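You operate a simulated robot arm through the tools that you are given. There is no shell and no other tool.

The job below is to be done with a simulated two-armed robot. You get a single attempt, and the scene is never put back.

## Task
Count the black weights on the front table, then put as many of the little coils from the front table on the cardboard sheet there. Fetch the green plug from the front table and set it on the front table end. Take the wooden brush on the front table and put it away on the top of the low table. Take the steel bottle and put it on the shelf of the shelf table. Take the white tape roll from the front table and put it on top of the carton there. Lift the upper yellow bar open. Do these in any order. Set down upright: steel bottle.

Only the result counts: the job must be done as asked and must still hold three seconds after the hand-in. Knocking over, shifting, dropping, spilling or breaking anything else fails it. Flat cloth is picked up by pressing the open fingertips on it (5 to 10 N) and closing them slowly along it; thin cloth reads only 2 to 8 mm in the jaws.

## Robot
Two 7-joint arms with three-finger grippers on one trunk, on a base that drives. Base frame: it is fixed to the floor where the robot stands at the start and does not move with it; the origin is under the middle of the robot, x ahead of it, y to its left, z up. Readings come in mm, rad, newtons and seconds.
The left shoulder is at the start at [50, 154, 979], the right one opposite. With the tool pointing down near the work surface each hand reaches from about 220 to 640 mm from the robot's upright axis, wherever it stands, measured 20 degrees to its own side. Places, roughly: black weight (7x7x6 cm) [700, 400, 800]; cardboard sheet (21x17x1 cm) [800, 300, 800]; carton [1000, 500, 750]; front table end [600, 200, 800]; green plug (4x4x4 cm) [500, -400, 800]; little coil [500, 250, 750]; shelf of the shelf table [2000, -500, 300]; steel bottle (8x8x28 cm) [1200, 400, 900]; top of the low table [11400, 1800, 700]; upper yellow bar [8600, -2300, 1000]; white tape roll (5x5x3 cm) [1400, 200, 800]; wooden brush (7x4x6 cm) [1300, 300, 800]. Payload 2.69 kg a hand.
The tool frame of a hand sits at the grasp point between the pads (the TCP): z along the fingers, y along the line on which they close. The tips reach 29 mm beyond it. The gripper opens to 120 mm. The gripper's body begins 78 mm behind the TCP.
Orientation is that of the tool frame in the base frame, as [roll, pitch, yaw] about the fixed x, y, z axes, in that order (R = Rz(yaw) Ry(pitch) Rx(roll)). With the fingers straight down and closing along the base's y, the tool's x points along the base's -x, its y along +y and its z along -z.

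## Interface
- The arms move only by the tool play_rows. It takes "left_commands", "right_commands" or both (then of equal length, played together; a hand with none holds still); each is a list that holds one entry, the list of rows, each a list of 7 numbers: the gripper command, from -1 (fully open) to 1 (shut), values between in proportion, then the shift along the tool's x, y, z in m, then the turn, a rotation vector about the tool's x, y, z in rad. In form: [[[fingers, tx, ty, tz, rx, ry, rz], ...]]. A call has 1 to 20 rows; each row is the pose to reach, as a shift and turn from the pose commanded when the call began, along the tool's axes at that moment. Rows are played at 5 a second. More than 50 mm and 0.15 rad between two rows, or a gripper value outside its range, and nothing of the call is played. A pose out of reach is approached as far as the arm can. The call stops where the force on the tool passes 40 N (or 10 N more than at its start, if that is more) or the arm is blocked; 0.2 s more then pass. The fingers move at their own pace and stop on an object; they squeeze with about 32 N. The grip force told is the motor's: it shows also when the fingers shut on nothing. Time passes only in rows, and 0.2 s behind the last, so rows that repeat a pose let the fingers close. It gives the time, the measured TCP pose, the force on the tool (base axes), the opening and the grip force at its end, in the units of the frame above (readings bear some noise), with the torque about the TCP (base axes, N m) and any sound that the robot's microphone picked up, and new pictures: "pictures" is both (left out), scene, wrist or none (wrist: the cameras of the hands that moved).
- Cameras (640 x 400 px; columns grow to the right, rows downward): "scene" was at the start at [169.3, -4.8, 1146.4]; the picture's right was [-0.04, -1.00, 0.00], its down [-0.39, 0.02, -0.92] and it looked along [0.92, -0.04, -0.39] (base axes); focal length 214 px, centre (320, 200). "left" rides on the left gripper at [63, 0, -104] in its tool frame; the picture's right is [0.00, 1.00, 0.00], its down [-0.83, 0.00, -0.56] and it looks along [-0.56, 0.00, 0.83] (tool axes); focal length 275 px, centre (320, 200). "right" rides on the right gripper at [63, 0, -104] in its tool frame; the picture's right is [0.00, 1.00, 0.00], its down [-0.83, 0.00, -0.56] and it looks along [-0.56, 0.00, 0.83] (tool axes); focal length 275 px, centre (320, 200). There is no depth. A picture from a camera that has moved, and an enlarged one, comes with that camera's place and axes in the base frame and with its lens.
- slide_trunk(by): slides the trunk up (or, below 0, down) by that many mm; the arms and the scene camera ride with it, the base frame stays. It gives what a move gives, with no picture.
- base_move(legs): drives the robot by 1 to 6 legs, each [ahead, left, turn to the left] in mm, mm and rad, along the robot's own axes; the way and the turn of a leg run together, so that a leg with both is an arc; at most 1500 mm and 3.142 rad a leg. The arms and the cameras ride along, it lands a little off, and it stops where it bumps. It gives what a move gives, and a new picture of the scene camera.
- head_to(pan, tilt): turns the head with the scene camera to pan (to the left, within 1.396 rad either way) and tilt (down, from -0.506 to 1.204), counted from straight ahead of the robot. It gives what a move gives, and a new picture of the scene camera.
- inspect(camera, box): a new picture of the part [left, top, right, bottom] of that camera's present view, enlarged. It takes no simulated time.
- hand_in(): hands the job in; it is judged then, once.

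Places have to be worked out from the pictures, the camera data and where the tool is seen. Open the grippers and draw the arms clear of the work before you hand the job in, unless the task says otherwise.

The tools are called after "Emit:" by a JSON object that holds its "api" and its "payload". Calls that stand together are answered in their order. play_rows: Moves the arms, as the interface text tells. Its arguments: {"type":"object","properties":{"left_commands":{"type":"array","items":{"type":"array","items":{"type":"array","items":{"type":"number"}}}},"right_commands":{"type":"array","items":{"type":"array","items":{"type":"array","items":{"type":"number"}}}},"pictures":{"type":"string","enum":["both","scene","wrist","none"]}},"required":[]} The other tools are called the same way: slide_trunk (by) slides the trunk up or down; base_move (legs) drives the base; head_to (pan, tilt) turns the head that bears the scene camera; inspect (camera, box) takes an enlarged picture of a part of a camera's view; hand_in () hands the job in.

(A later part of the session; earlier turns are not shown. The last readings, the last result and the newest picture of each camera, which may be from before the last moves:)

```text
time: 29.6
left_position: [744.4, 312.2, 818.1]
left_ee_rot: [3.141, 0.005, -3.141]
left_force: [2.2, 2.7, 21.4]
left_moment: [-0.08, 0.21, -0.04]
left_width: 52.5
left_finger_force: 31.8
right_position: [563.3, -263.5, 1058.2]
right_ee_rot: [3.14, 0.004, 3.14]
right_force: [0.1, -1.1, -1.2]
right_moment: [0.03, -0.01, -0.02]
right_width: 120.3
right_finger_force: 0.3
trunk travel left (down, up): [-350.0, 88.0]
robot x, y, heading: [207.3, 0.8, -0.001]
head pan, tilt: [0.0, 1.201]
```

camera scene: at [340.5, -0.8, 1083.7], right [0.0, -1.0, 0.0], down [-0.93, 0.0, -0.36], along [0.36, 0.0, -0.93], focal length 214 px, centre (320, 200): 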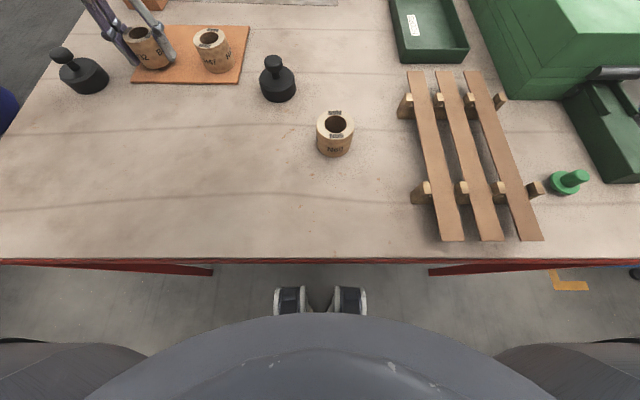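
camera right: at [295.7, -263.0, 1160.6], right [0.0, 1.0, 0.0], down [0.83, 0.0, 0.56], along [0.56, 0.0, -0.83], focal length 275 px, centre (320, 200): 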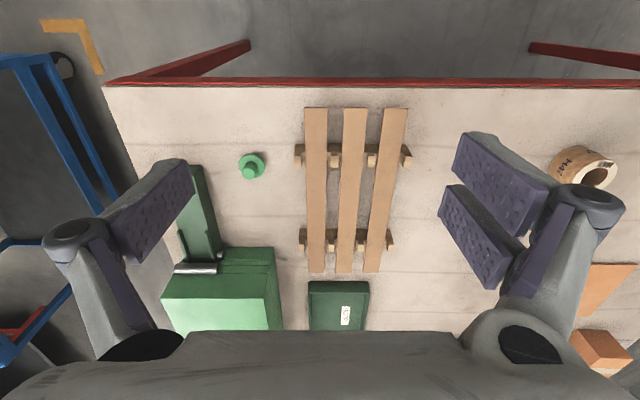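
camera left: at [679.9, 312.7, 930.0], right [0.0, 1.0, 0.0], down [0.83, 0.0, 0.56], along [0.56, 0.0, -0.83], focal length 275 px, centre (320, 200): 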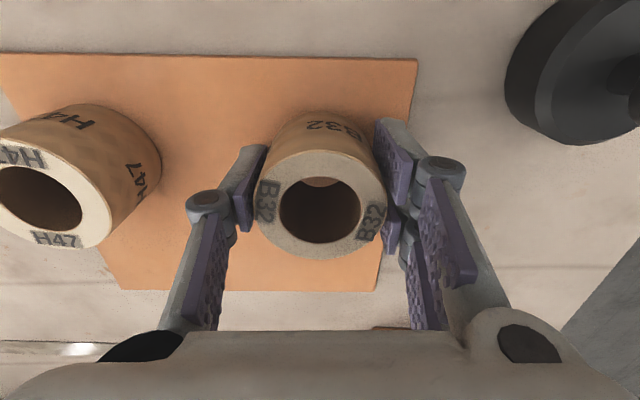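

The coil presses on the sheet with about 20 N. I ease back 2 mm, open and lift.

Emit:
{"api": "play_rows", "payload": {"left_commands": [[[1, 0, 0, -0.002, 0, 0, 0], [0.3, 0, 0, -0.002, 0, 0, 0], [0.0, 0, 0, -0.002, 0, 0, 0], [-0.4, 0, 0, -0.002, 0, 0, 0], [-0.4, 0, 0, -0.002, 0, 0, 0], [-0.4, 0, 0, -0.03, 0, 0, 0], [-0.4, 0, 0, -0.07, 0, 0, 0], [-0.4, 0, 0, -0.11, 0, 0, 0]]], "pictures": "both"}}

```text
time: 31.4
left_position: [743.9, 313.1, 924.7]
left_ee_rot: [3.14, 0.001, 3.139]
left_force: [0.4, -0.7, -0.4]
left_moment: [-0.02, -0.01, -0.01]
left_width: 84.2
left_finger_force: 0.0
right_position: [565.4, -262.3, 1056.6]
right_ee_rot: [3.14, 0.002, 3.141]
right_force: [0.4, 0.6, 0.9]
right_moment: [0.02, 0.01, -0.01]
right_width: 120.1
right_finger_force: 0.0
trunk travel left (down, up): [-350.0, 88.0]
robot x, y, heading: [206.9, -2.1, -0.003]
head pan, tilt: [0.0, 1.201]
camera scene: at [340.2, -1.1, 1083.7], right [0.0, -1.0, 0.0], down [-0.93, 0.0, -0.36], along [0.36, 0.0, -0.93], focal length 214 px, centre (320, 200)
camera left: at [681.2, 311.9, 1029.1], right [0.0, 1.0, 0.0], down [0.83, 0.0, 0.56], along [0.56, 0.0, -0.83], focal length 275 px, centre (320, 200)
```

scene: 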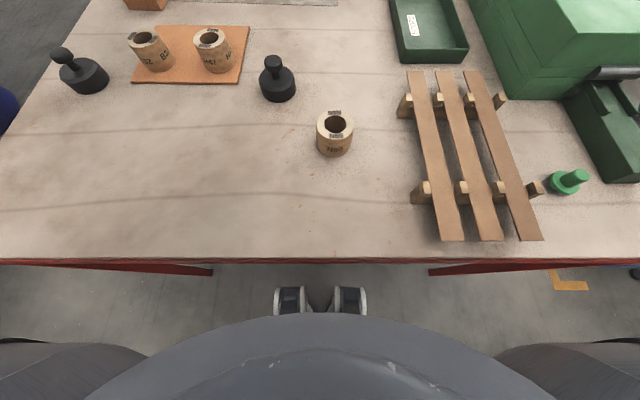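
left: 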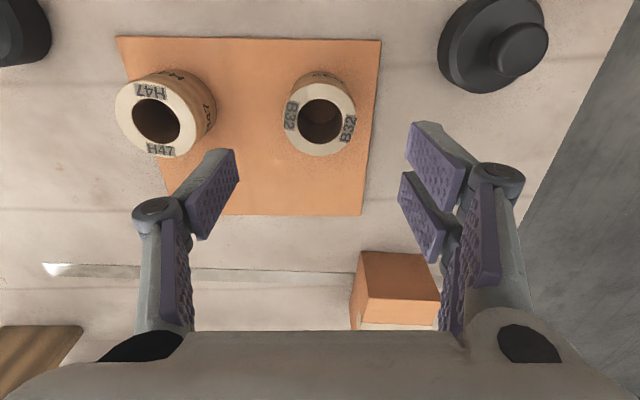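

Both coils stand on the sheet. Next, the plug: I bring the right hand above it at about (485, -380) for a closer look.

Emit:
{"api": "play_rows", "payload": {"right_commands": [[[-1, 0.016, -0.0234, 0.0254, 0, 0, 0], [-1, 0.032, -0.0468, 0.0508, 0, 0, 0], [-1, 0.048, -0.0702, 0.0762, 0, 0, 0], [-1, 0.064, -0.0936, 0.1016, 0, 0, 0], [-1, 0.08, -0.117, 0.127, 0, 0, 0], [-1, 0.08, -0.117, 0.127, 0, 0, 0]]], "pictures": "both"}}

```text
time: 32.8
left_position: [744.0, 312.8, 923.6]
left_ee_rot: [-3.141, -0.001, -3.141]
left_force: [-0.7, -0.8, 0.4]
left_moment: [0.0, 0.02, 0.02]
left_width: 84.0
left_finger_force: 0.1
right_position: [496.5, -370.2, 921.7]
right_ee_rot: [3.14, 0.002, -3.141]
right_force: [0.4, 0.1, 0.4]
right_moment: [0.0, 0.03, -0.03]
right_width: 120.0
right_finger_force: 0.0
right hand out of reach, approached as far as the arm can: row 4, 5, 6
trunk travel left (down, up): [-350.0, 88.0]
robot x, y, heading: [206.1, -1.5, 0.0]
head pan, tilt: [0.0, 1.201]
camera scene: at [340.4, -0.7, 1083.7], right [0.0, -1.0, 0.0], down [-0.93, 0.0, -0.36], along [0.36, 0.0, -0.93], focal length 214 px, centre (320, 200)
camera right: at [433.0, -370.4, 1025.4], right [0.0, 1.0, 0.0], down [0.83, 0.0, 0.56], along [0.56, 0.0, -0.83], focal length 275 px, centre (320, 200)
```

scene: 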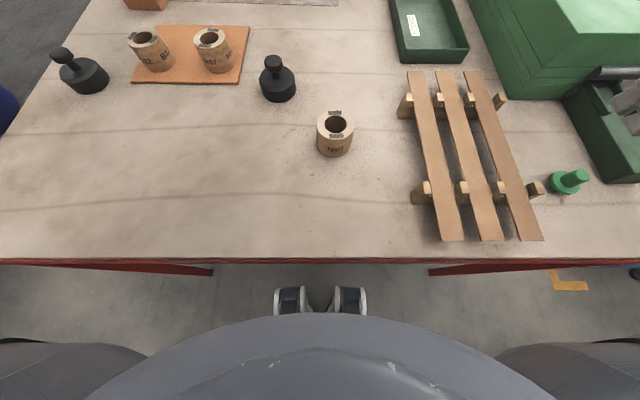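
right: 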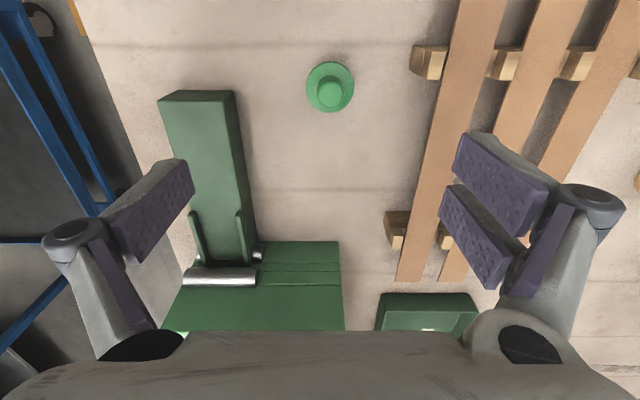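

The wrist view puts the plug nearer (481, -363) than the scene view did, which suggests its flange sits above the table. I zoom in on it from both cameras.

Emit:
{"api": "inspect", "payload": {"camera": "scene", "box": [520, 150, 620, 212]}}

Emit:
{"api": "inspect", "payload": {"camera": "right", "box": [260, 30, 420, 130]}}

```text
6.40 times, centred on (570, 181) of scene
camera zoom: at [340.4, -0.7, 1083.7], right [0.0, -1.0, 0.0], down [-0.93, 0.0, -0.36], along [0.36, 0.0, -0.93], focal length 1373 px, centre (-1280, 322)
```

zoom: 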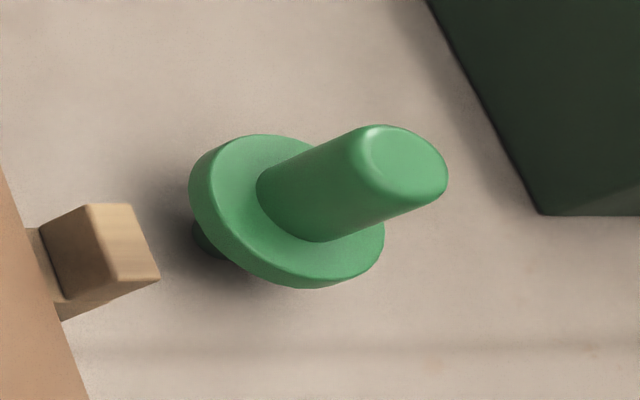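

```text
4.00 times, centred on (340, 80) of right
camera zoom: at [433.0, -370.4, 1025.4], right [0.0, 1.0, 0.0], down [0.83, 0.0, 0.56], along [0.56, 0.0, -0.83], focal length 1101 px, centre (240, 680)
```

zoom: 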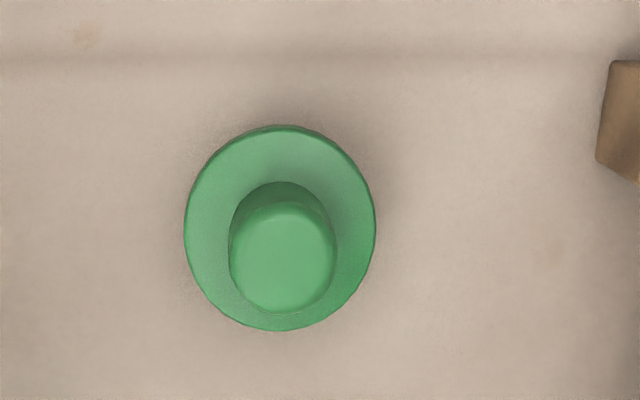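

The plug has a short foot below its flange: flange top ≈ z 798, stem (≈20 mm) up to z 822, centre about (480, -363). I narrow the fingers to 48 mm and lower the right hand partway to see where it lands.

Emit:
{"api": "play_rows", "payload": {"right_commands": [[[-0.5, 0.005, 0.006, 0.02, 0, 0, 0], [0.2, 0.01, 0.012, 0.04, 0, 0, 0], [0.2, 0.01, 0.012, 0.05, 0, 0, 0], [0.2, 0.01, 0.012, 0.05, 0, 0, 0]]], "pictures": "wrist"}}

```text
time: 33.8
left_position: [744.7, 310.8, 922.8]
left_ee_rot: [-3.139, -0.001, 3.142]
left_force: [0.1, -0.8, 0.2]
left_moment: [-0.02, 0.03, 0.02]
left_width: 84.2
left_finger_force: 0.0
right_position: [485.0, -359.0, 870.6]
right_ee_rot: [3.14, 0.002, 3.141]
right_force: [-0.7, 1.0, 0.2]
right_moment: [0.02, 0.01, 0.0]
right_width: 47.9
right_finger_force: 0.0
trunk travel left (down, up): [-350.0, 88.0]
robot x, y, heading: [212.7, 1.1, -0.002]
head pan, tilt: [0.0, 1.201]
camera right: at [423.2, -358.0, 975.2], right [0.0, 1.0, 0.0], down [0.83, 0.0, 0.56], along [0.56, 0.0, -0.83], focal length 275 px, centre (320, 200)
```

right: 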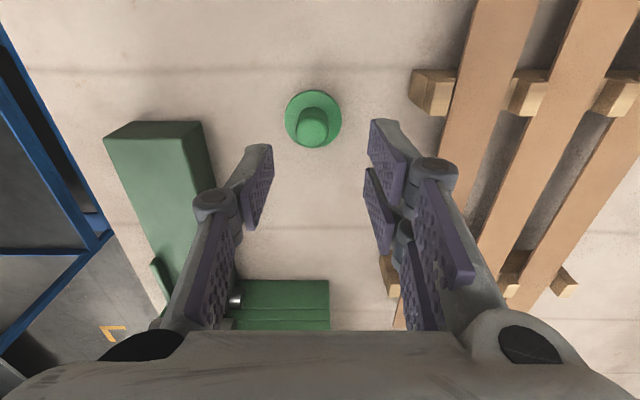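

The plug centre is at about (478, -362). I correct by (-7, -3) mm and lower the open fingers around the stem to TCP z ≈ 831.

Emit:
{"api": "play_rows", "payload": {"right_commands": [[[0.2, 0.007, -0.0035, 0.0, 0, 0, 0], [0.2, 0.007, -0.0035, 0.02, 0, 0, 0], [0.2, 0.007, -0.0035, 0.034, 0, 0, 0], [0.2, 0.007, -0.0035, 0.0395, 0, 0, 0], [0.2, 0.007, -0.0035, 0.0395, 0, 0, 0]]], "pictures": "both"}}

```text
time: 35.0
left_position: [745.3, 313.6, 922.9]
left_ee_rot: [3.141, 0.0, -3.141]
left_force: [-1.1, -0.3, 0.0]
left_moment: [0.01, 0.01, 0.0]
left_width: 84.0
left_finger_force: 0.1
right_position: [479.4, -362.9, 831.4]
right_ee_rot: [3.14, 0.001, -3.139]
right_force: [0.3, -0.2, 0.2]
right_moment: [-0.02, -0.02, 0.01]
right_width: 48.0
right_finger_force: 0.1
trunk travel left (down, up): [-350.0, 88.0]
robot x, y, heading: [207.3, 1.3, 0.001]
head pan, tilt: [0.0, 1.201]
camera scene: at [340.3, -0.9, 1083.7], right [0.0, -1.0, 0.0], down [-0.93, 0.0, -0.36], along [0.36, 0.0, -0.93], focal length 214 px, centre (320, 200)
camera right: at [416.2, -361.5, 935.4], right [0.0, 1.0, 0.0], down [0.83, 0.0, 0.56], along [0.56, 0.0, -0.83], focal length 275 px, centre (320, 200)
```

scene: 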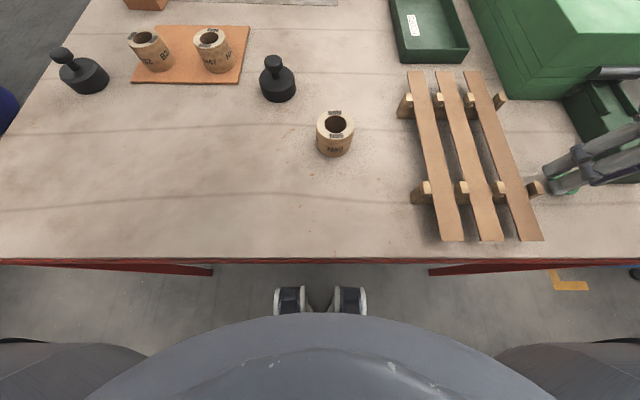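
right: 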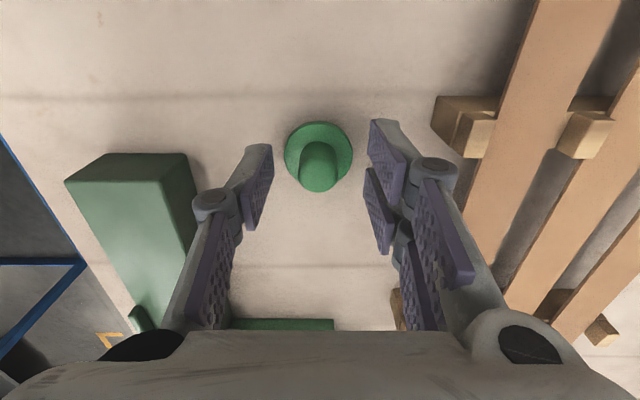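

The stem is centred between the pads. I close slowly and lift.

Emit:
{"api": "play_rows", "payload": {"right_commands": [[[0.4, 0, 0, 0, 0, 0, 0], [0.6, 0, 0, 0, 0, 0, 0], [0.8, 0, 0, 0, 0, 0, 0], [1, 0, 0, 0, 0, 0, 0], [1, 0, 0, 0, 0, 0, 0], [1, 0, 0, -0.015, 0, 0, 0], [1, 0, 0, -0.05, 0, 0, 0]]], "pictures": "wrist"}}

```text
time: 36.6
left_position: [744.6, 312.9, 922.9]
left_ee_rot: [3.141, -0.001, -3.141]
left_force: [0.2, 1.1, 0.1]
left_moment: [-0.04, -0.03, 0.02]
left_width: 84.2
left_finger_force: 0.0
right_position: [478.8, -362.6, 881.3]
right_ee_rot: [3.14, 0.001, 3.139]
right_force: [-0.4, 0.2, 0.1]
right_moment: [0.02, 0.02, -0.01]
right_width: 17.6
right_finger_force: 31.5
trunk travel left (down, up): [-350.0, 88.0]
robot x, y, heading: [204.2, -1.8, -0.0]
head pan, tilt: [0.0, 1.201]
camera right: at [416.3, -361.3, 986.0], right [0.0, 1.0, 0.0], down [0.83, 0.0, 0.56], along [0.56, 0.0, -0.83], focal length 275 px, centre (320, 200)
```

right: 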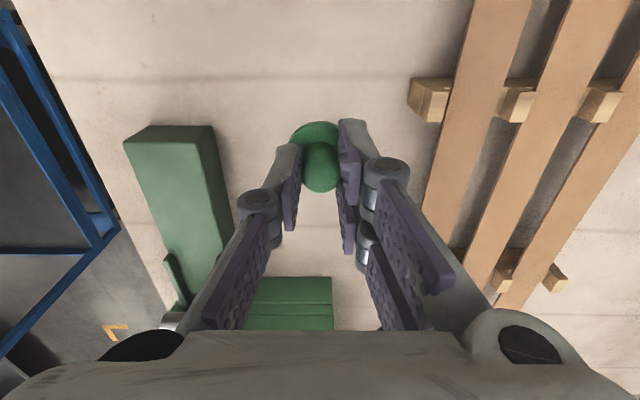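

The plug is held (17.6 mm). Before crossing to the left side I move the left hand out of the way to about (480, 470).

Emit:
{"api": "play_rows", "payload": {"left_commands": [[[-0.4, 0.0377, 0.0224, -0.003, 0, 0, 0], [-0.4, 0.0754, 0.0449, -0.006, 0, 0, 0], [-0.4, 0.1131, 0.0673, -0.009, 0, 0, 0], [-0.4, 0.1508, 0.0897, -0.012, 0, 0, 0], [-0.4, 0.1886, 0.1121, -0.015, 0, 0, 0], [-0.4, 0.2263, 0.1346, -0.018, 0, 0, 0], [-0.4, 0.264, 0.157, -0.02, 0, 0, 0], [-0.4, 0.264, 0.157, -0.02, 0, 0, 0]]], "right_commands": [[[1, 0, 0.0, -0.01, 0, 0, 0], [1, 0, 0.0, -0.02, 0, 0, 0], [1, 0, 0.0, -0.034, 0, 0, 0], [1, -0.005, 0.02, -0.034, 0, 0, 0], [1, -0.01, 0.04, -0.034, 0, 0, 0], [1, -0.01, 0.04, -0.034, 0, 0, 0], [1, -0.01, 0.04, -0.034, 0, 0, 0], [1, -0.01, 0.04, -0.034, 0, 0, 0]]], "pictures": "both"}}

```text
time: 38.4
left_position: [533.8, 451.9, 910.0]
left_ee_rot: [3.14, 0.001, -3.141]
left_force: [-0.3, 0.3, 1.0]
left_moment: [-0.01, -0.02, -0.01]
left_width: 84.1
left_finger_force: 0.1
left hand out of reach, approached as far as the arm can: row 6, 7, 8
right_position: [488.5, -321.8, 915.3]
right_ee_rot: [3.14, 0.0, 3.141]
right_force: [0.2, -0.2, -0.5]
right_moment: [-0.03, -0.03, -0.02]
right_width: 17.5
right_finger_force: 31.9
trunk travel left (down, up): [-350.0, 88.0]
robot x, y, heading: [207.6, -2.9, 0.0]
head pan, tilt: [0.0, 1.201]
camera scene: at [340.4, -0.9, 1083.7], right [0.0, -1.0, 0.0], down [-0.93, 0.0, -0.36], along [0.36, 0.0, -0.93], focal length 214 px, centre (320, 200)
camera right: at [426.3, -322.0, 1019.9], right [0.0, 1.0, 0.0], down [0.83, 0.0, 0.56], along [0.56, 0.0, -0.83], focal length 275 px, centre (320, 200)
camera left: at [469.9, 450.9, 1015.0], right [0.0, 1.0, 0.0], down [0.83, 0.0, 0.56], along [0.56, 0.0, -0.83], focal length 275 px, centre (320, 200)
```

scene: 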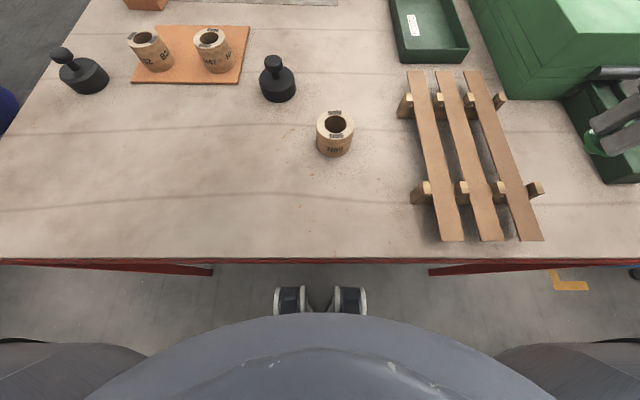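
right: 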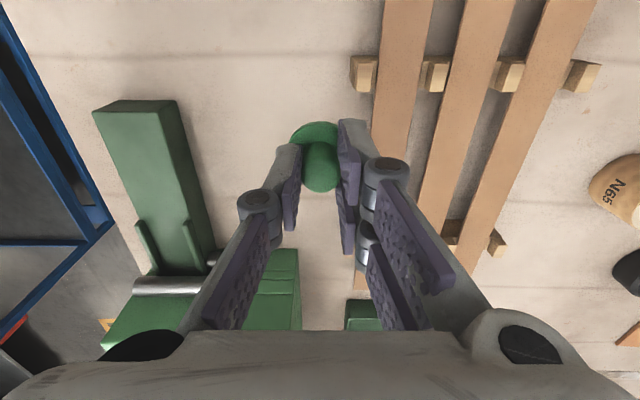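
left: 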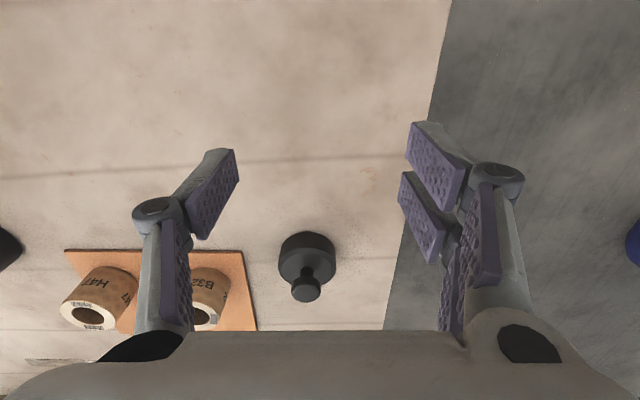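

The left hand is clear at (534, 452). I carry the plug across at z ≈ 915, stopping midway at y ≈ 30 to check clearances.

Emit:
{"api": "play_rows", "payload": {"right_commands": [[[1, -0.0095, 0.0435, 0, 0, 0, 0], [1, -0.019, 0.087, 0, 0, 0, 0], [1, -0.0285, 0.1305, 0, 0, 0, 0], [1, -0.038, 0.174, 0, 0, 0, 0], [1, -0.0475, 0.2175, 0, 0, 0, 0], [1, -0.057, 0.261, 0, 0, 0, 0], [1, -0.0665, 0.3045, 0, 0, 0, 0], [1, -0.076, 0.348, 0, 0, 0, 0], [1, -0.076, 0.348, 0, 0, 0, 0]]], "pictures": "both"}}

Emit:
{"api": "head_to", "payload": {"pan": 0.3, "tilt": 0.8}}

```text
time: 40.4
left_position: [533.0, 451.5, 910.8]
left_ee_rot: [-3.141, 0.001, 3.141]
left_force: [-0.1, 0.0, -0.1]
left_moment: [-0.02, -0.01, -0.01]
left_width: 83.8
left_finger_force: 0.0
right_position: [565.4, 25.8, 916.5]
right_ee_rot: [3.139, 0.001, 3.138]
right_force: [0.0, 0.3, -0.8]
right_moment: [-0.01, -0.02, 0.01]
right_width: 17.6
right_finger_force: 32.0
trunk travel left (down, up): [-350.0, 88.0]
robot x, y, heading: [206.1, 0.7, -0.001]
head pan, tilt: [0.0, 1.201]
camera scene: at [338.4, 17.9, 1084.7], right [0.33, -0.94, 0.0], down [-0.87, -0.31, -0.38], along [0.36, 0.13, -0.93], focal length 214 px, centre (320, 200)
camera right: at [502.9, 26.1, 1020.6], right [0.0, 1.0, 0.0], down [0.83, 0.0, 0.56], along [0.56, 0.0, -0.83], focal length 275 px, centre (320, 200)
```

scene: 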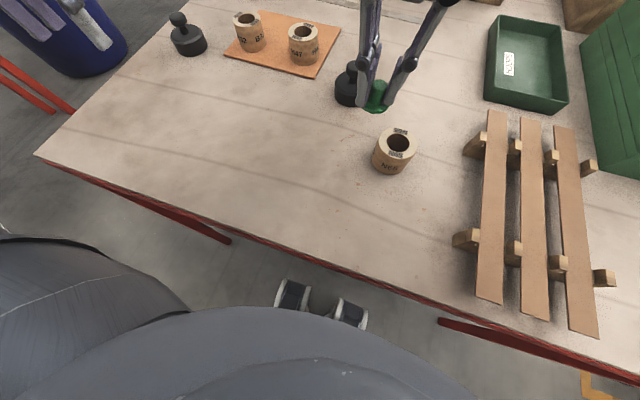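
right: 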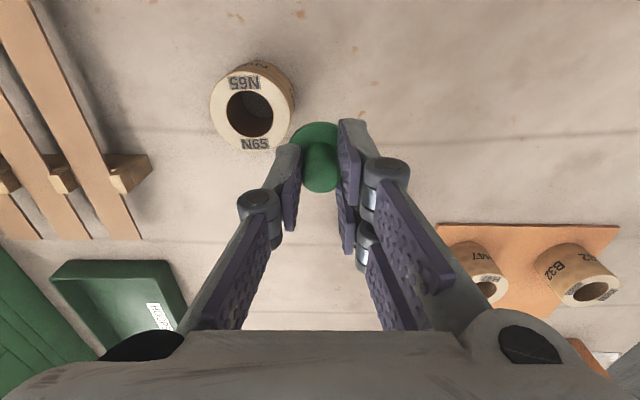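

```text
time: 41.2
left_position: [533.5, 451.1, 910.5]
left_ee_rot: [3.142, 0.002, -3.141]
left_force: [-0.2, 0.3, 0.3]
left_moment: [-0.01, 0.02, -0.01]
left_width: 84.0
left_finger_force: 0.0
right_position: [564.9, 26.1, 916.5]
right_ee_rot: [-3.141, 0.001, -3.14]
right_force: [0.0, -0.4, -0.3]
right_moment: [0.02, 0.0, 0.02]
right_width: 17.2
right_finger_force: 31.8
trunk travel left (down, up): [-350.0, 88.0]
robot x, y, heading: [207.8, -2.0, -0.002]
head pan, tilt: [0.3, 0.799]
camera scene: at [361.5, 23.0, 1111.4], right [0.3, -0.96, 0.0], down [-0.69, -0.21, -0.7], along [0.67, 0.21, -0.72], focal length 214 px, centre (320, 200)
```

scene: 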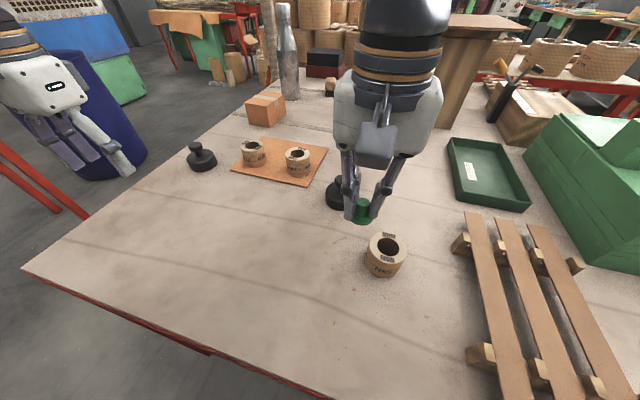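

The head camera was being nudged by the right arm, so crossing further is unwise. I set the plug down at about (590, 65), between the coil and the weight, and let the left hand take it on to (600, 200).

Emit:
{"api": "play_rows", "payload": {"right_commands": [[[1, -0.0125, 0.02, 0, 0, 0, 0], [1, -0.025, 0.039, 0, 0, 0, 0], [1, -0.025, 0.039, 0.035, 0, 0, 0], [1, -0.025, 0.039, 0.065, 0, 0, 0], [1, -0.025, 0.039, 0.078, 0, 0, 0], [1, -0.025, 0.039, 0.081, 0, 0, 0]]], "pictures": "both"}}

```text
time: 42.6
left_position: [534.2, 451.4, 909.8]
left_ee_rot: [3.141, 0.002, 3.141]
left_force: [-0.3, 0.0, 0.9]
left_moment: [0.0, 0.0, -0.02]
left_width: 83.9
left_finger_force: 0.0
right_position: [590.4, 64.9, 835.1]
right_ee_rot: [3.141, 0.002, 3.14]
right_force: [-0.2, -0.3, -1.3]
right_moment: [0.02, -0.02, 0.01]
right_width: 17.1
right_finger_force: 31.8
trunk travel left (down, up): [-350.0, 88.0]
robot x, y, heading: [210.7, 1.1, 0.002]
head pan, tilt: [0.3, 0.799]
camera scene: at [361.5, 23.0, 1111.4], right [0.3, -0.96, 0.0], down [-0.68, -0.21, -0.7], along [0.67, 0.21, -0.72], focal length 214 px, centre (320, 200)
camera right: at [527.7, 65.3, 939.1], right [0.0, 1.0, 0.0], down [0.83, 0.0, 0.56], along [0.56, 0.0, -0.83], focal length 275 px, centre (320, 200)
```

scene: 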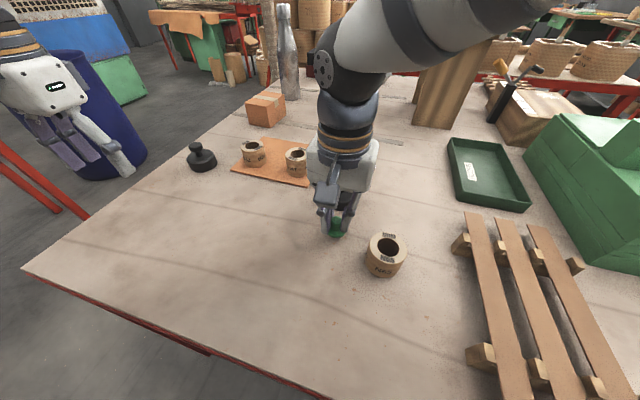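
right: 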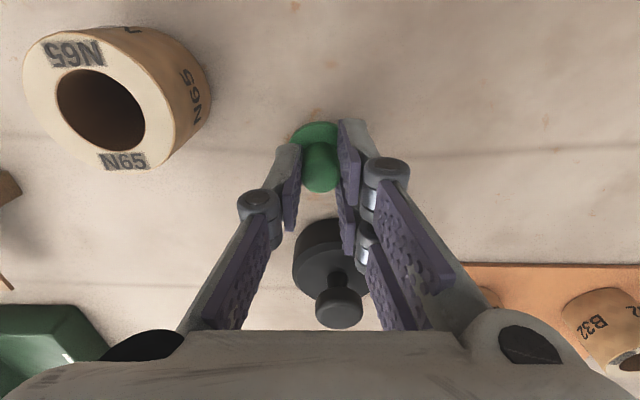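

Plug is about 3–4 mm above the table. I lower gently to contact.

Emit:
{"api": "play_rows", "payload": {"right_commands": [[[1, 0, 0, 0.002, 0, 0, 0], [1, 0, 0, 0.003, 0, 0, 0], [1, 0, 0, 0.004, 0, 0, 0], [1, 0, 0, 0.005, 0, 0, 0]]], "pictures": "none"}}

```text
time: 43.6
left_position: [533.3, 451.4, 909.2]
left_ee_rot: [-3.141, 0.002, -3.141]
left_force: [-0.2, 0.6, 0.3]
left_moment: [0.0, -0.03, 0.01]
left_width: 84.1
left_finger_force: 0.1
right_position: [589.9, 64.3, 830.7]
right_ee_rot: [3.139, 0.002, 3.141]
right_force: [-1.4, 0.2, 5.0]
right_moment: [-0.05, 0.06, 0.03]
right_width: 17.4
right_finger_force: 32.1
trunk travel left (down, up): [-350.0, 88.0]
robot x, y, heading: [202.9, 2.9, -0.004]
head pan, tilt: [0.3, 0.799]
```

Contact at 5 N. I open the fingers to about 46 mm and lift straight up.

Emit:
{"api": "play_rows", "payload": {"right_commands": [[[0.6, 0, 0, 0, 0, 0, 0], [0.25, 0, 0, 0, 0, 0, 0], [0.25, 0, 0, 0, 0, 0, 0], [0.25, 0, 0, -0.02, 0, 0, 0], [0.25, 0, 0, -0.05, 0, 0, 0], [0.25, 0, 0, -0.085, 0, 0, 0], [0.25, 0.01, -0.04, -0.09, 0, 0, 0], [0.25, 0.02, -0.08, -0.09, 0, 0, 0], [0.25, 0.03, -0.12, -0.09, 0, 0, 0], [0.25, 0.04, -0.16, -0.09, 0, 0, 0], [0.25, 0.05, -0.2, -0.09, 0, 0, 0], [0.25, 0.06, -0.24, -0.09, 0, 0, 0], [0.25, 0.07, -0.28, -0.09, 0, 0, 0], [0.25, 0.08, -0.32, -0.09, 0, 0, 0]]], "pictures": "both"}}

```text
time: 46.6
left_position: [532.2, 451.0, 910.6]
left_ee_rot: [-3.141, 0.002, 3.141]
left_force: [0.3, 0.1, -0.2]
left_moment: [0.02, 0.0, -0.02]
left_width: 84.0
left_finger_force: 0.1
right_position: [509.3, -257.0, 917.4]
right_ee_rot: [3.141, 0.001, -3.139]
right_force: [0.2, -0.5, 0.1]
right_moment: [0.0, -0.01, 0.06]
right_width: 45.0
right_finger_force: 0.1
trunk travel left (down, up): [-350.0, 88.0]
robot x, y, heading: [211.0, -3.6, -0.002]
head pan, tilt: [0.3, 0.799]
camera scene: at [361.3, 22.5, 1111.5], right [0.3, -0.96, 0.0], down [-0.68, -0.21, -0.7], along [0.67, 0.21, -0.72], focal length 214 px, centre (320, 200)
camera right: at [447.0, -255.7, 1022.5], right [0.0, 1.0, 0.0], down [0.83, 0.0, 0.56], along [0.56, 0.0, -0.83], focal length 275 px, centre (320, 200)
```

scene: 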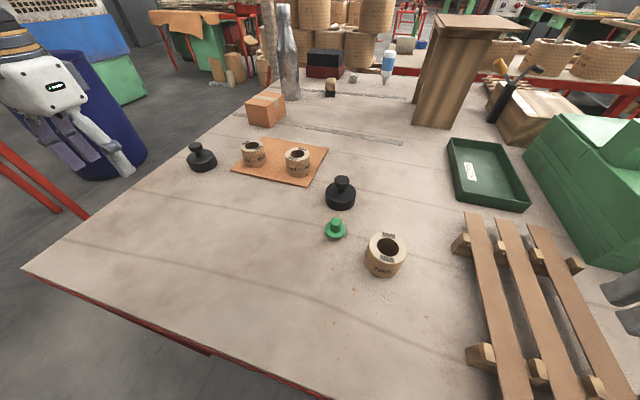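
right: 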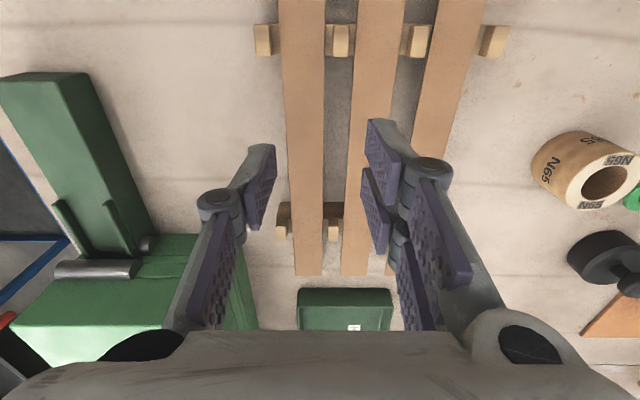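

The plug stands upright at about (590, 64). I bring the left hand, fingers at 48 mm, above it.

Emit:
{"api": "play_rows", "payload": {"left_commands": [[[0.2, -0.0063, -0.043, 0, 0, 0, 0], [0.2, -0.0127, -0.086, 0, 0, 0, 0], [0.2, -0.019, -0.129, 0, 0, 0, 0], [0.2, -0.0253, -0.172, 0, 0, 0, 0], [0.2, -0.0317, -0.215, 0, 0, 0, 0], [0.2, -0.038, -0.258, 0, 0, 0, 0], [0.2, -0.0443, -0.301, 0, 0, 0, 0], [0.2, -0.0507, -0.344, 0, 0, 0, 0], [0.2, -0.057, -0.387, 0, 0, 0, 0], [0.2, -0.057, -0.387, 0.02, 0, 0, 0], [0.2, -0.057, -0.387, 0.02, 0, 0, 0]]], "pictures": "both"}}

```text
time: 49.0
left_position: [590.7, 62.6, 889.5]
left_ee_rot: [-3.14, 0.0, 3.141]
left_force: [0.7, -0.3, -0.4]
left_moment: [0.01, 0.01, 0.0]
left_width: 47.9
left_finger_force: 0.2
right_position: [509.3, -255.3, 918.6]
right_ee_rot: [3.14, 0.002, 3.141]
right_force: [-0.3, 0.0, -0.7]
right_moment: [0.01, 0.0, -0.02]
right_width: 44.8
right_finger_force: 0.1
trunk travel left (down, up): [-350.0, 88.0]
robot x, y, heading: [211.8, 1.4, -0.0]
head pan, tilt: [0.3, 0.799]
camera scene: at [361.5, 22.9, 1111.5], right [0.3, -0.96, 0.0], down [-0.68, -0.21, -0.7], along [0.67, 0.21, -0.72], focal length 214 px, centre (320, 200)
camera left: at [527.2, 61.9, 994.0], right [0.0, 1.0, 0.0], down [0.83, 0.0, 0.56], along [0.56, 0.0, -0.83], focal length 275 px, centre (320, 200)
```

scene: 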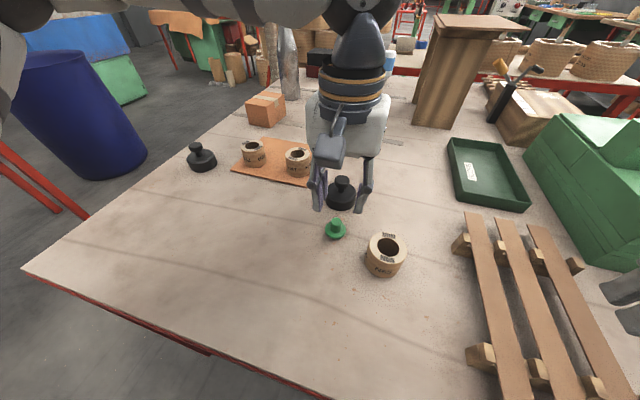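
left: 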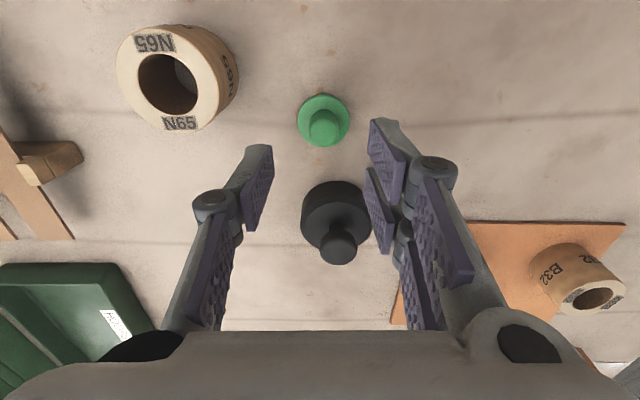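

The plug is at about (588, 65). I correct by (-2, +2) mm, descend to TCP z ≈ 831, close on the stem and lift.

Emit:
{"api": "play_rows", "payload": {"left_commands": [[[0.2, 0.002, 0.002, 0.02, 0, 0, 0], [0.2, 0.002, 0.002, 0.045, 0, 0, 0], [0.2, 0.002, 0.002, 0.058, 0, 0, 0], [0.2, 0.002, 0.002, 0.058, 0, 0, 0], [0.5, 0.002, 0.002, 0.058, 0, 0, 0], [0.7, 0.002, 0.002, 0.058, 0, 0, 0], [1, 0.002, 0.002, 0.058, 0, 0, 0], [1, 0.002, 0.002, 0.058, 0, 0, 0], [1, 0.002, 0.002, 0.04, 0, 0, 0], [1, 0.002, 0.002, 0.01, 0, 0, 0]]], "pictures": "wrist"}}

```text
time: 51.2
left_position: [587.0, 66.6, 879.1]
left_ee_rot: [-3.14, -0.001, -3.141]
left_force: [-0.2, -0.4, 0.3]
left_moment: [-0.02, 0.03, -0.01]
left_width: 17.7
left_finger_force: 32.0
right_position: [509.9, -255.5, 919.3]
right_ee_rot: [3.138, 0.002, -3.14]
right_force: [0.1, -0.2, -0.7]
right_moment: [0.01, 0.0, 0.03]
right_width: 44.8
right_finger_force: 0.0
trunk travel left (down, up): [-350.0, 88.0]
robot x, y, heading: [207.4, 2.7, 0.0]
head pan, tilt: [0.3, 0.799]
camera left: at [523.9, 65.2, 984.5], right [0.0, 1.0, 0.0], down [0.83, 0.0, 0.56], along [0.56, 0.0, -0.83], focal length 275 px, centre (320, 200)
```

left: 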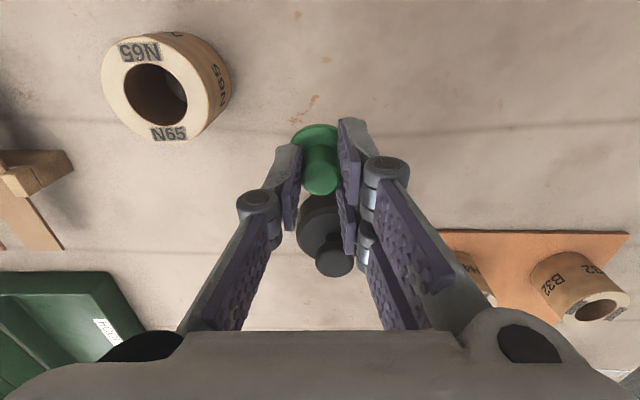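

The plug is held. I move it to (595, 205) and lower it near the table.

Emit:
{"api": "play_rows", "payload": {"left_commands": [[[1, -0.002, 0.046, -0.005, 0, 0, 0], [1, -0.005, 0.092, -0.005, 0, 0, 0], [1, -0.008, 0.138, -0.005, 0, 0, 0], [1, -0.008, 0.138, 0.02, 0, 0, 0], [1, -0.008, 0.138, 0.04, 0, 0, 0], [1, -0.008, 0.138, 0.046, 0, 0, 0], [1, -0.008, 0.138, 0.0475, 0, 0, 0], [1, -0.008, 0.138, 0.049, 0, 0, 0]]], "pictures": "wrist"}}

```text
time: 53.0
left_position: [596.2, 203.8, 832.4]
left_ee_rot: [3.141, -0.001, 3.142]
left_force: [-1.1, 1.5, 8.2]
left_moment: [0.06, 0.02, 0.02]
left_width: 17.6
left_finger_force: 31.8
right_position: [508.2, -255.7, 919.0]
right_ee_rot: [3.14, 0.003, -3.141]
right_force: [-0.4, -0.2, -0.4]
right_moment: [0.02, -0.01, 0.03]
right_width: 45.1
right_finger_force: 0.0
trunk travel left (down, up): [-350.0, 88.0]
robot x, y, heading: [205.7, 2.9, 0.003]
head pan, tilt: [0.3, 0.799]
camera left: at [532.6, 203.0, 935.9], right [0.0, 1.0, 0.0], down [0.83, 0.0, 0.56], along [0.56, 0.0, -0.83], focal length 275 px, centre (320, 200)
```

left: 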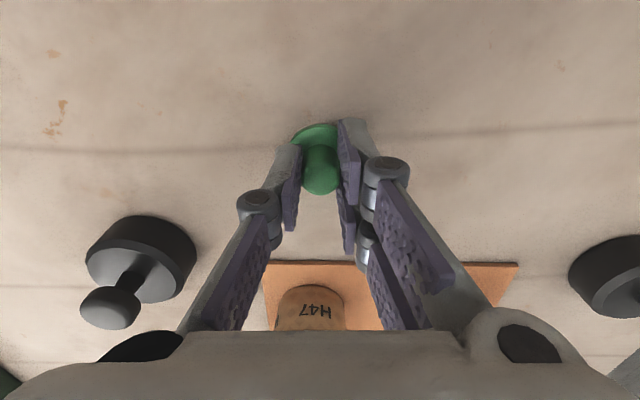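

Contact with 8 N. I open and lift away.

Emit:
{"api": "play_rows", "payload": {"left_commands": [[[0.6, 0, 0, -0.0005, 0, 0, 0], [0.2, 0, 0, -0.0005, 0, 0, 0], [0.2, 0, 0, -0.0005, 0, 0, 0], [0.2, 0, 0, -0.02, 0, 0, 0], [0.2, 0, 0, -0.05, 0, 0, 0], [0.2, 0, 0, -0.09, 0, 0, 0]]], "pictures": "both"}}

```text
time: 54.4
left_position: [594.7, 203.7, 922.3]
left_ee_rot: [3.141, -0.001, 3.141]
left_force: [0.8, -0.6, 0.3]
left_moment: [0.0, 0.0, 0.0]
left_width: 48.0
left_finger_force: 0.0
right_position: [510.1, -255.2, 918.7]
right_ee_rot: [3.14, 0.002, -3.141]
right_force: [0.0, -0.1, 0.1]
right_moment: [0.01, 0.02, -0.04]
right_width: 45.2
right_finger_force: 0.0
trunk travel left (down, up): [-350.0, 88.0]
robot x, y, heading: [211.0, -1.0, -0.009]
head pan, tilt: [0.3, 0.799]
camera scene: at [361.3, 22.8, 1111.5], right [0.3, -0.96, 0.0], down [-0.68, -0.21, -0.7], along [0.67, 0.21, -0.72], focal length 214 px, centre (320, 200)
camera left: at [532.2, 202.7, 1026.4], right [0.0, 1.0, 0.0], down [0.83, 0.0, 0.56], along [0.56, 0.0, -0.83], focal length 275 px, centre (320, 200)
```

scene: 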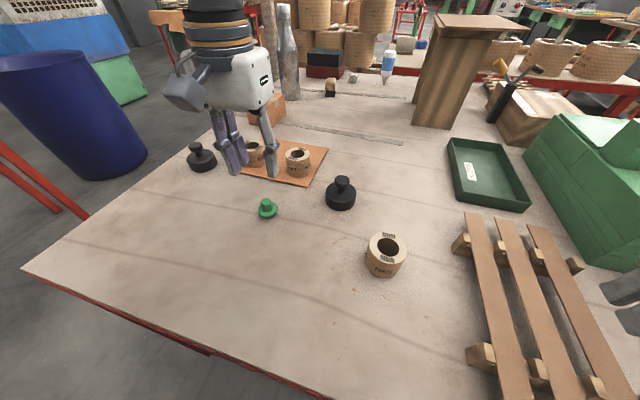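
left: 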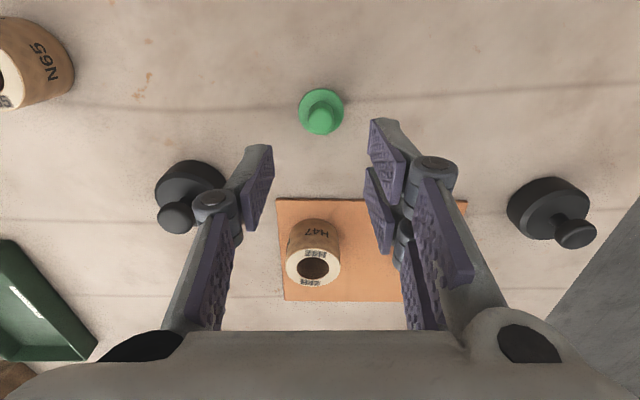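

The plug stands at about (595, 204). Now I back off from the table (hands at z ≈ 920, above everything here) so I can go round its left side; first I turn the head to look left.

Emit:
{"api": "base_move", "payload": {"legs": [[-420, 0, 0]]}}

Emit:
{"api": "head_to", "payload": {"pan": 1.2, "tilt": 0.45}}

```text
time: 57.0
left_position: [176.5, 203.1, 921.0]
left_ee_rot: [3.14, 0.001, 3.138]
left_force: [-0.7, 0.1, 0.4]
left_moment: [0.03, -0.02, -0.01]
left_width: 47.6
left_finger_force: 0.1
right_position: [88.0, -254.6, 919.6]
right_ee_rot: [3.139, 0.001, 3.137]
right_force: [0.3, 0.0, 0.2]
right_moment: [-0.03, -0.04, -0.04]
right_width: 45.1
right_finger_force: 0.1
trunk travel left (down, up): [-350.0, 88.0]
robot x, y, heading: [-214.0, -4.1, -0.009]
head pan, tilt: [0.3, 0.799]
camera scene: at [-58.7, 23.3, 1111.5], right [0.29, -0.96, 0.0], down [-0.69, -0.21, -0.7], along [0.67, 0.2, -0.72], focal length 214 px, centre (320, 200)
```

scene: 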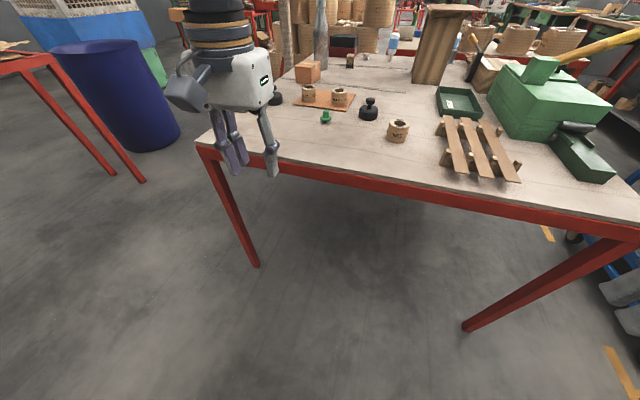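

```text
time: 58.2
left_position: [175.4, 203.5, 921.5]
left_ee_rot: [-3.14, 0.001, 3.138]
left_force: [0.4, 0.3, -0.6]
left_moment: [-0.01, 0.02, 0.03]
left_width: 48.1
left_finger_force: 0.1
right_position: [89.5, -255.4, 917.7]
right_ee_rot: [3.14, 0.001, 3.136]
right_force: [0.4, 0.7, -0.3]
right_moment: [0.0, 0.0, -0.02]
right_width: 44.9
right_finger_force: 0.1
trunk travel left (down, up): [-350.0, 88.0]
robot x, y, heading: [-213.4, 1.6, -0.003]
head pan, tilt: [1.201, 0.45]
camera scene: at [-101.7, 85.4, 1141.8], right [0.93, -0.37, 0.0], down [-0.16, -0.41, -0.9], along [0.33, 0.84, -0.44], focal length 214 px, centre (320, 200)
```

scene: 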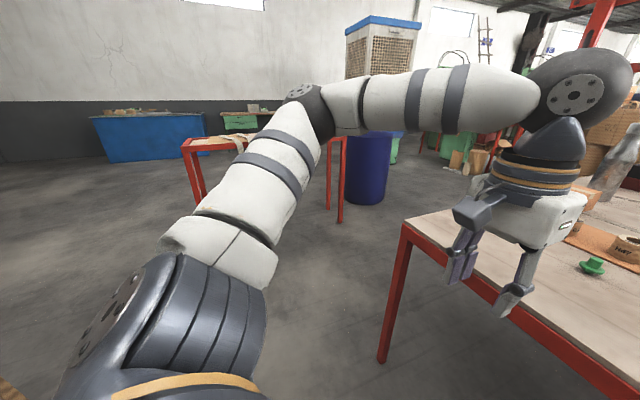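

The corridor left of the table looks free: the red side table stands beyond y ≈ 1670. I drive 1050 mm to the left.

Emit:
{"api": "base_move", "payload": {"legs": [[0, 1050, 0]]}}

Emit:
{"api": "head_to", "payload": {"pan": 0.0, "tilt": 0.4}}

```text
time: 66.6
left_position: [179.8, 1254.0, 920.0]
left_ee_rot: [-3.141, -0.001, 3.141]
left_force: [0.8, -0.2, 0.5]
left_moment: [0.02, -0.01, -0.01]
left_width: 47.9
left_finger_force: 0.0
right_position: [93.1, 794.0, 919.0]
right_ee_rot: [3.139, 0.002, 3.138]
right_force: [0.9, 0.0, 0.5]
right_moment: [0.01, -0.02, -0.01]
right_width: 45.1
right_finger_force: 0.1
trunk travel left (down, up): [-350.0, 88.0]
robot x, y, heading: [-209.1, 1050.8, -0.0]
head pan, tilt: [1.201, 0.45]
camera scene: at [-98.0, 1135.3, 1141.9], right [0.93, -0.36, 0.0], down [-0.16, -0.41, -0.9], along [0.33, 0.84, -0.44], focal length 214 px, centre (320, 200)
```

scene: 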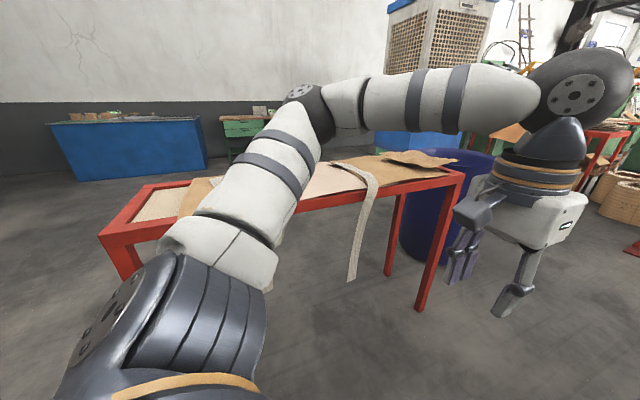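

```text
time: 68.0
left_position: [180.7, 1253.7, 921.6]
left_ee_rot: [3.141, 0.001, 3.139]
left_force: [-0.5, 0.3, 0.8]
left_moment: [0.02, 0.01, 0.01]
left_width: 47.9
left_finger_force: 0.0
right_position: [93.5, 794.6, 917.9]
right_ee_rot: [3.141, 0.001, 3.138]
right_force: [-0.4, 0.2, -0.2]
right_moment: [-0.01, -0.01, -0.03]
right_width: 45.0
right_finger_force: 0.0
trunk travel left (down, up): [-350.0, 88.0]
robot x, y, heading: [-207.8, 1050.5, -0.005]
head pan, tilt: [0.0, 0.4]
camera scene: at [-38.9, 1049.5, 1146.5], right [0.0, -1.0, 0.0], down [-0.39, 0.0, -0.92], along [0.92, 0.0, -0.39], focal length 214 px, centre (320, 200)
```

scene: 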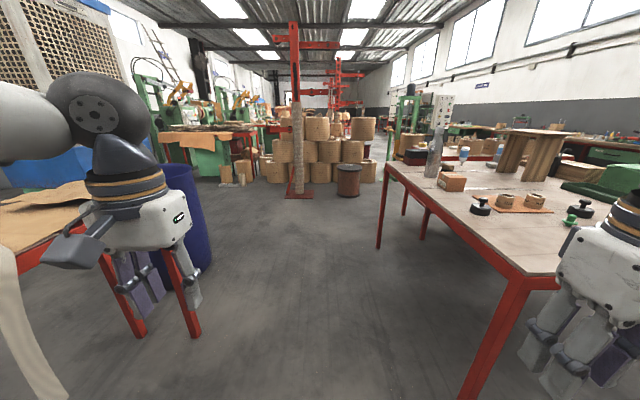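

The corridor ahead is free (table edge at y = 525, red table and bin beyond y ≈ 1700). I drive 1430 mm ahead, then look right along the table.

Emit:
{"api": "base_move", "payload": {"legs": [[1430, 30, 0]]}}

Emit:
{"api": "head_to", "payload": {"pan": -1.3, "tilt": 0.45}}

```text
time: 75.1
left_position: [1605.9, 1295.1, 921.1]
left_ee_rot: [3.14, 0.0, -3.13]
left_force: [0.3, 0.2, 0.0]
left_moment: [-0.04, 0.0, 0.04]
left_width: 47.9
left_finger_force: 0.1
right_position: [1525.9, 835.6, 919.3]
right_ee_rot: [3.139, 0.002, -3.132]
right_force: [0.0, 0.9, 0.1]
right_moment: [0.0, 0.02, 0.01]
right_width: 44.6
right_finger_force: 0.2
trunk travel left (down, up): [-350.0, 88.0]
robot x, y, heading: [1220.6, 1085.2, 0.011]
head pan, tilt: [0.0, 0.4]
camera scene: at [1389.7, 1087.8, 1146.5], right [0.01, -1.0, 0.0], down [-0.39, 0.0, -0.92], along [0.92, 0.01, -0.39], focal length 214 px, centre (320, 200)
```

scene: 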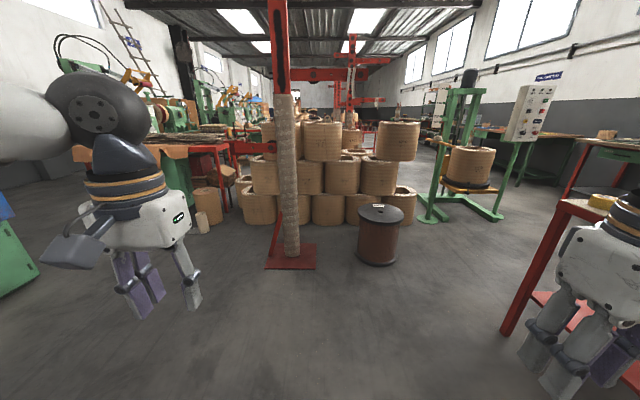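

```text
time: 76.6
left_position: [1605.8, 1294.5, 921.2]
left_ee_rot: [-3.141, 0.001, -3.131]
left_force: [0.6, -0.3, -1.2]
left_moment: [0.01, 0.02, 0.04]
left_width: 47.8
left_finger_force: 0.1
right_position: [1523.3, 834.7, 917.9]
right_ee_rot: [3.138, 0.002, -3.131]
right_force: [-0.2, -0.5, 0.3]
right_moment: [0.03, 0.01, 0.0]
right_width: 45.3
right_finger_force: 0.1
trunk travel left (down, up): [-350.0, 88.0]
robot x, y, heading: [1215.2, 1086.0, 0.016]
head pan, tilt: [-1.3, 0.45]
camera scene: at [1322.5, 998.5, 1141.9], right [-0.96, -0.28, 0.0], down [-0.12, 0.42, -0.9], along [0.25, -0.86, -0.44], focal length 214 px, centre (320, 200)
```

scene: 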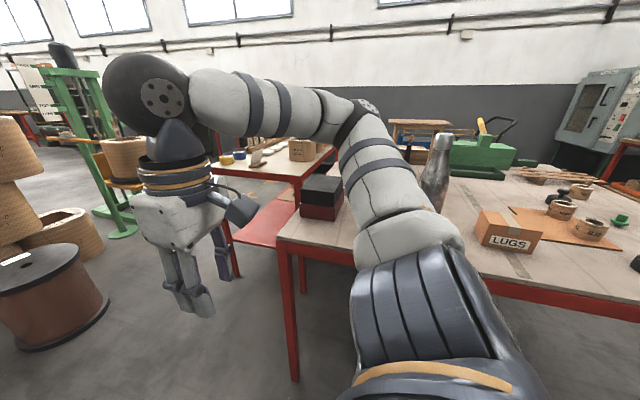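

The shelf table with its red lower shelf stands just beyond the front table. I turn right to face the table's left edge, staying clear of it for now.

Emit:
{"api": "base_move", "payload": {"legs": [[0, 0, -1.587]]}}

Emit:
{"api": "head_to", "payload": {"pan": 0.0, "tilt": 0.5}}

```text
time: 80.8
left_position: [1424.7, 699.0, 921.5]
left_ee_rot: [3.141, 0.0, 1.572]
left_force: [-0.1, 0.5, -0.4]
left_moment: [0.0, 0.01, 0.04]
left_width: 47.9
left_finger_force: 0.0
right_position: [964.4, 783.8, 918.9]
right_ee_rot: [3.141, 0.001, 1.571]
right_force: [0.1, 0.3, 0.2]
right_moment: [0.02, -0.03, -0.01]
right_width: 44.9
right_finger_force: 0.0
trunk travel left (down, up): [-350.0, 88.0]
robot x, y, heading: [1223.1, 1088.1, -1.569]
head pan, tilt: [-1.3, 0.45]
camera scene: at [1131.5, 984.3, 1141.9], right [-0.27, 0.96, 0.0], down [0.42, 0.12, -0.9], along [-0.87, -0.24, -0.44], focal length 214 px, centre (320, 200)
```

scene: 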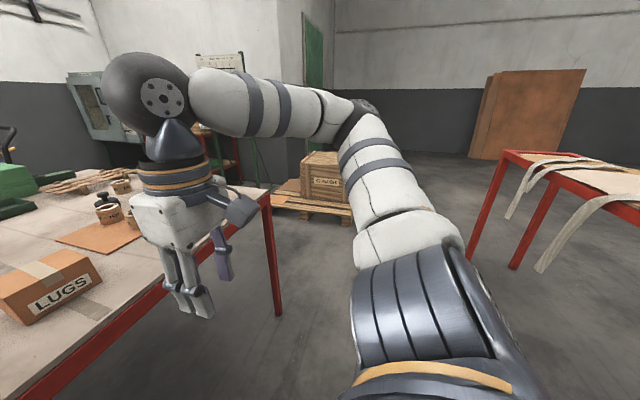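

```text
time: 82.3
left_position: [1423.8, 698.6, 921.6]
left_ee_rot: [3.141, -0.001, 1.571]
left_force: [-0.2, 0.5, -0.5]
left_moment: [0.02, 0.01, 0.02]
left_width: 47.9
left_finger_force: 0.0
right_position: [965.4, 784.7, 918.2]
right_ee_rot: [-3.142, 0.001, 1.571]
right_force: [-0.4, 0.7, -0.5]
right_moment: [0.0, -0.02, -0.01]
right_width: 44.9
right_finger_force: 0.0
trunk travel left (down, up): [-350.0, 88.0]
robot x, y, heading: [1220.1, 1088.5, -1.572]
head pan, tilt: [0.0, 0.499]
camera scene: at [1220.1, 918.0, 1137.4], right [-1.0, 0.0, 0.0], down [0.0, 0.48, -0.88], along [0.0, -0.88, -0.48], focal length 214 px, centre (320, 200)
```

scene: 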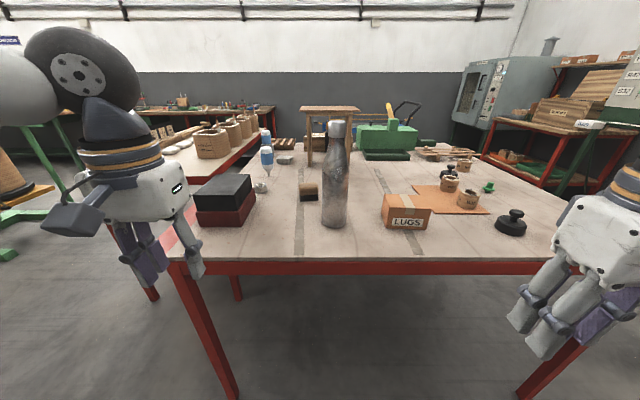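

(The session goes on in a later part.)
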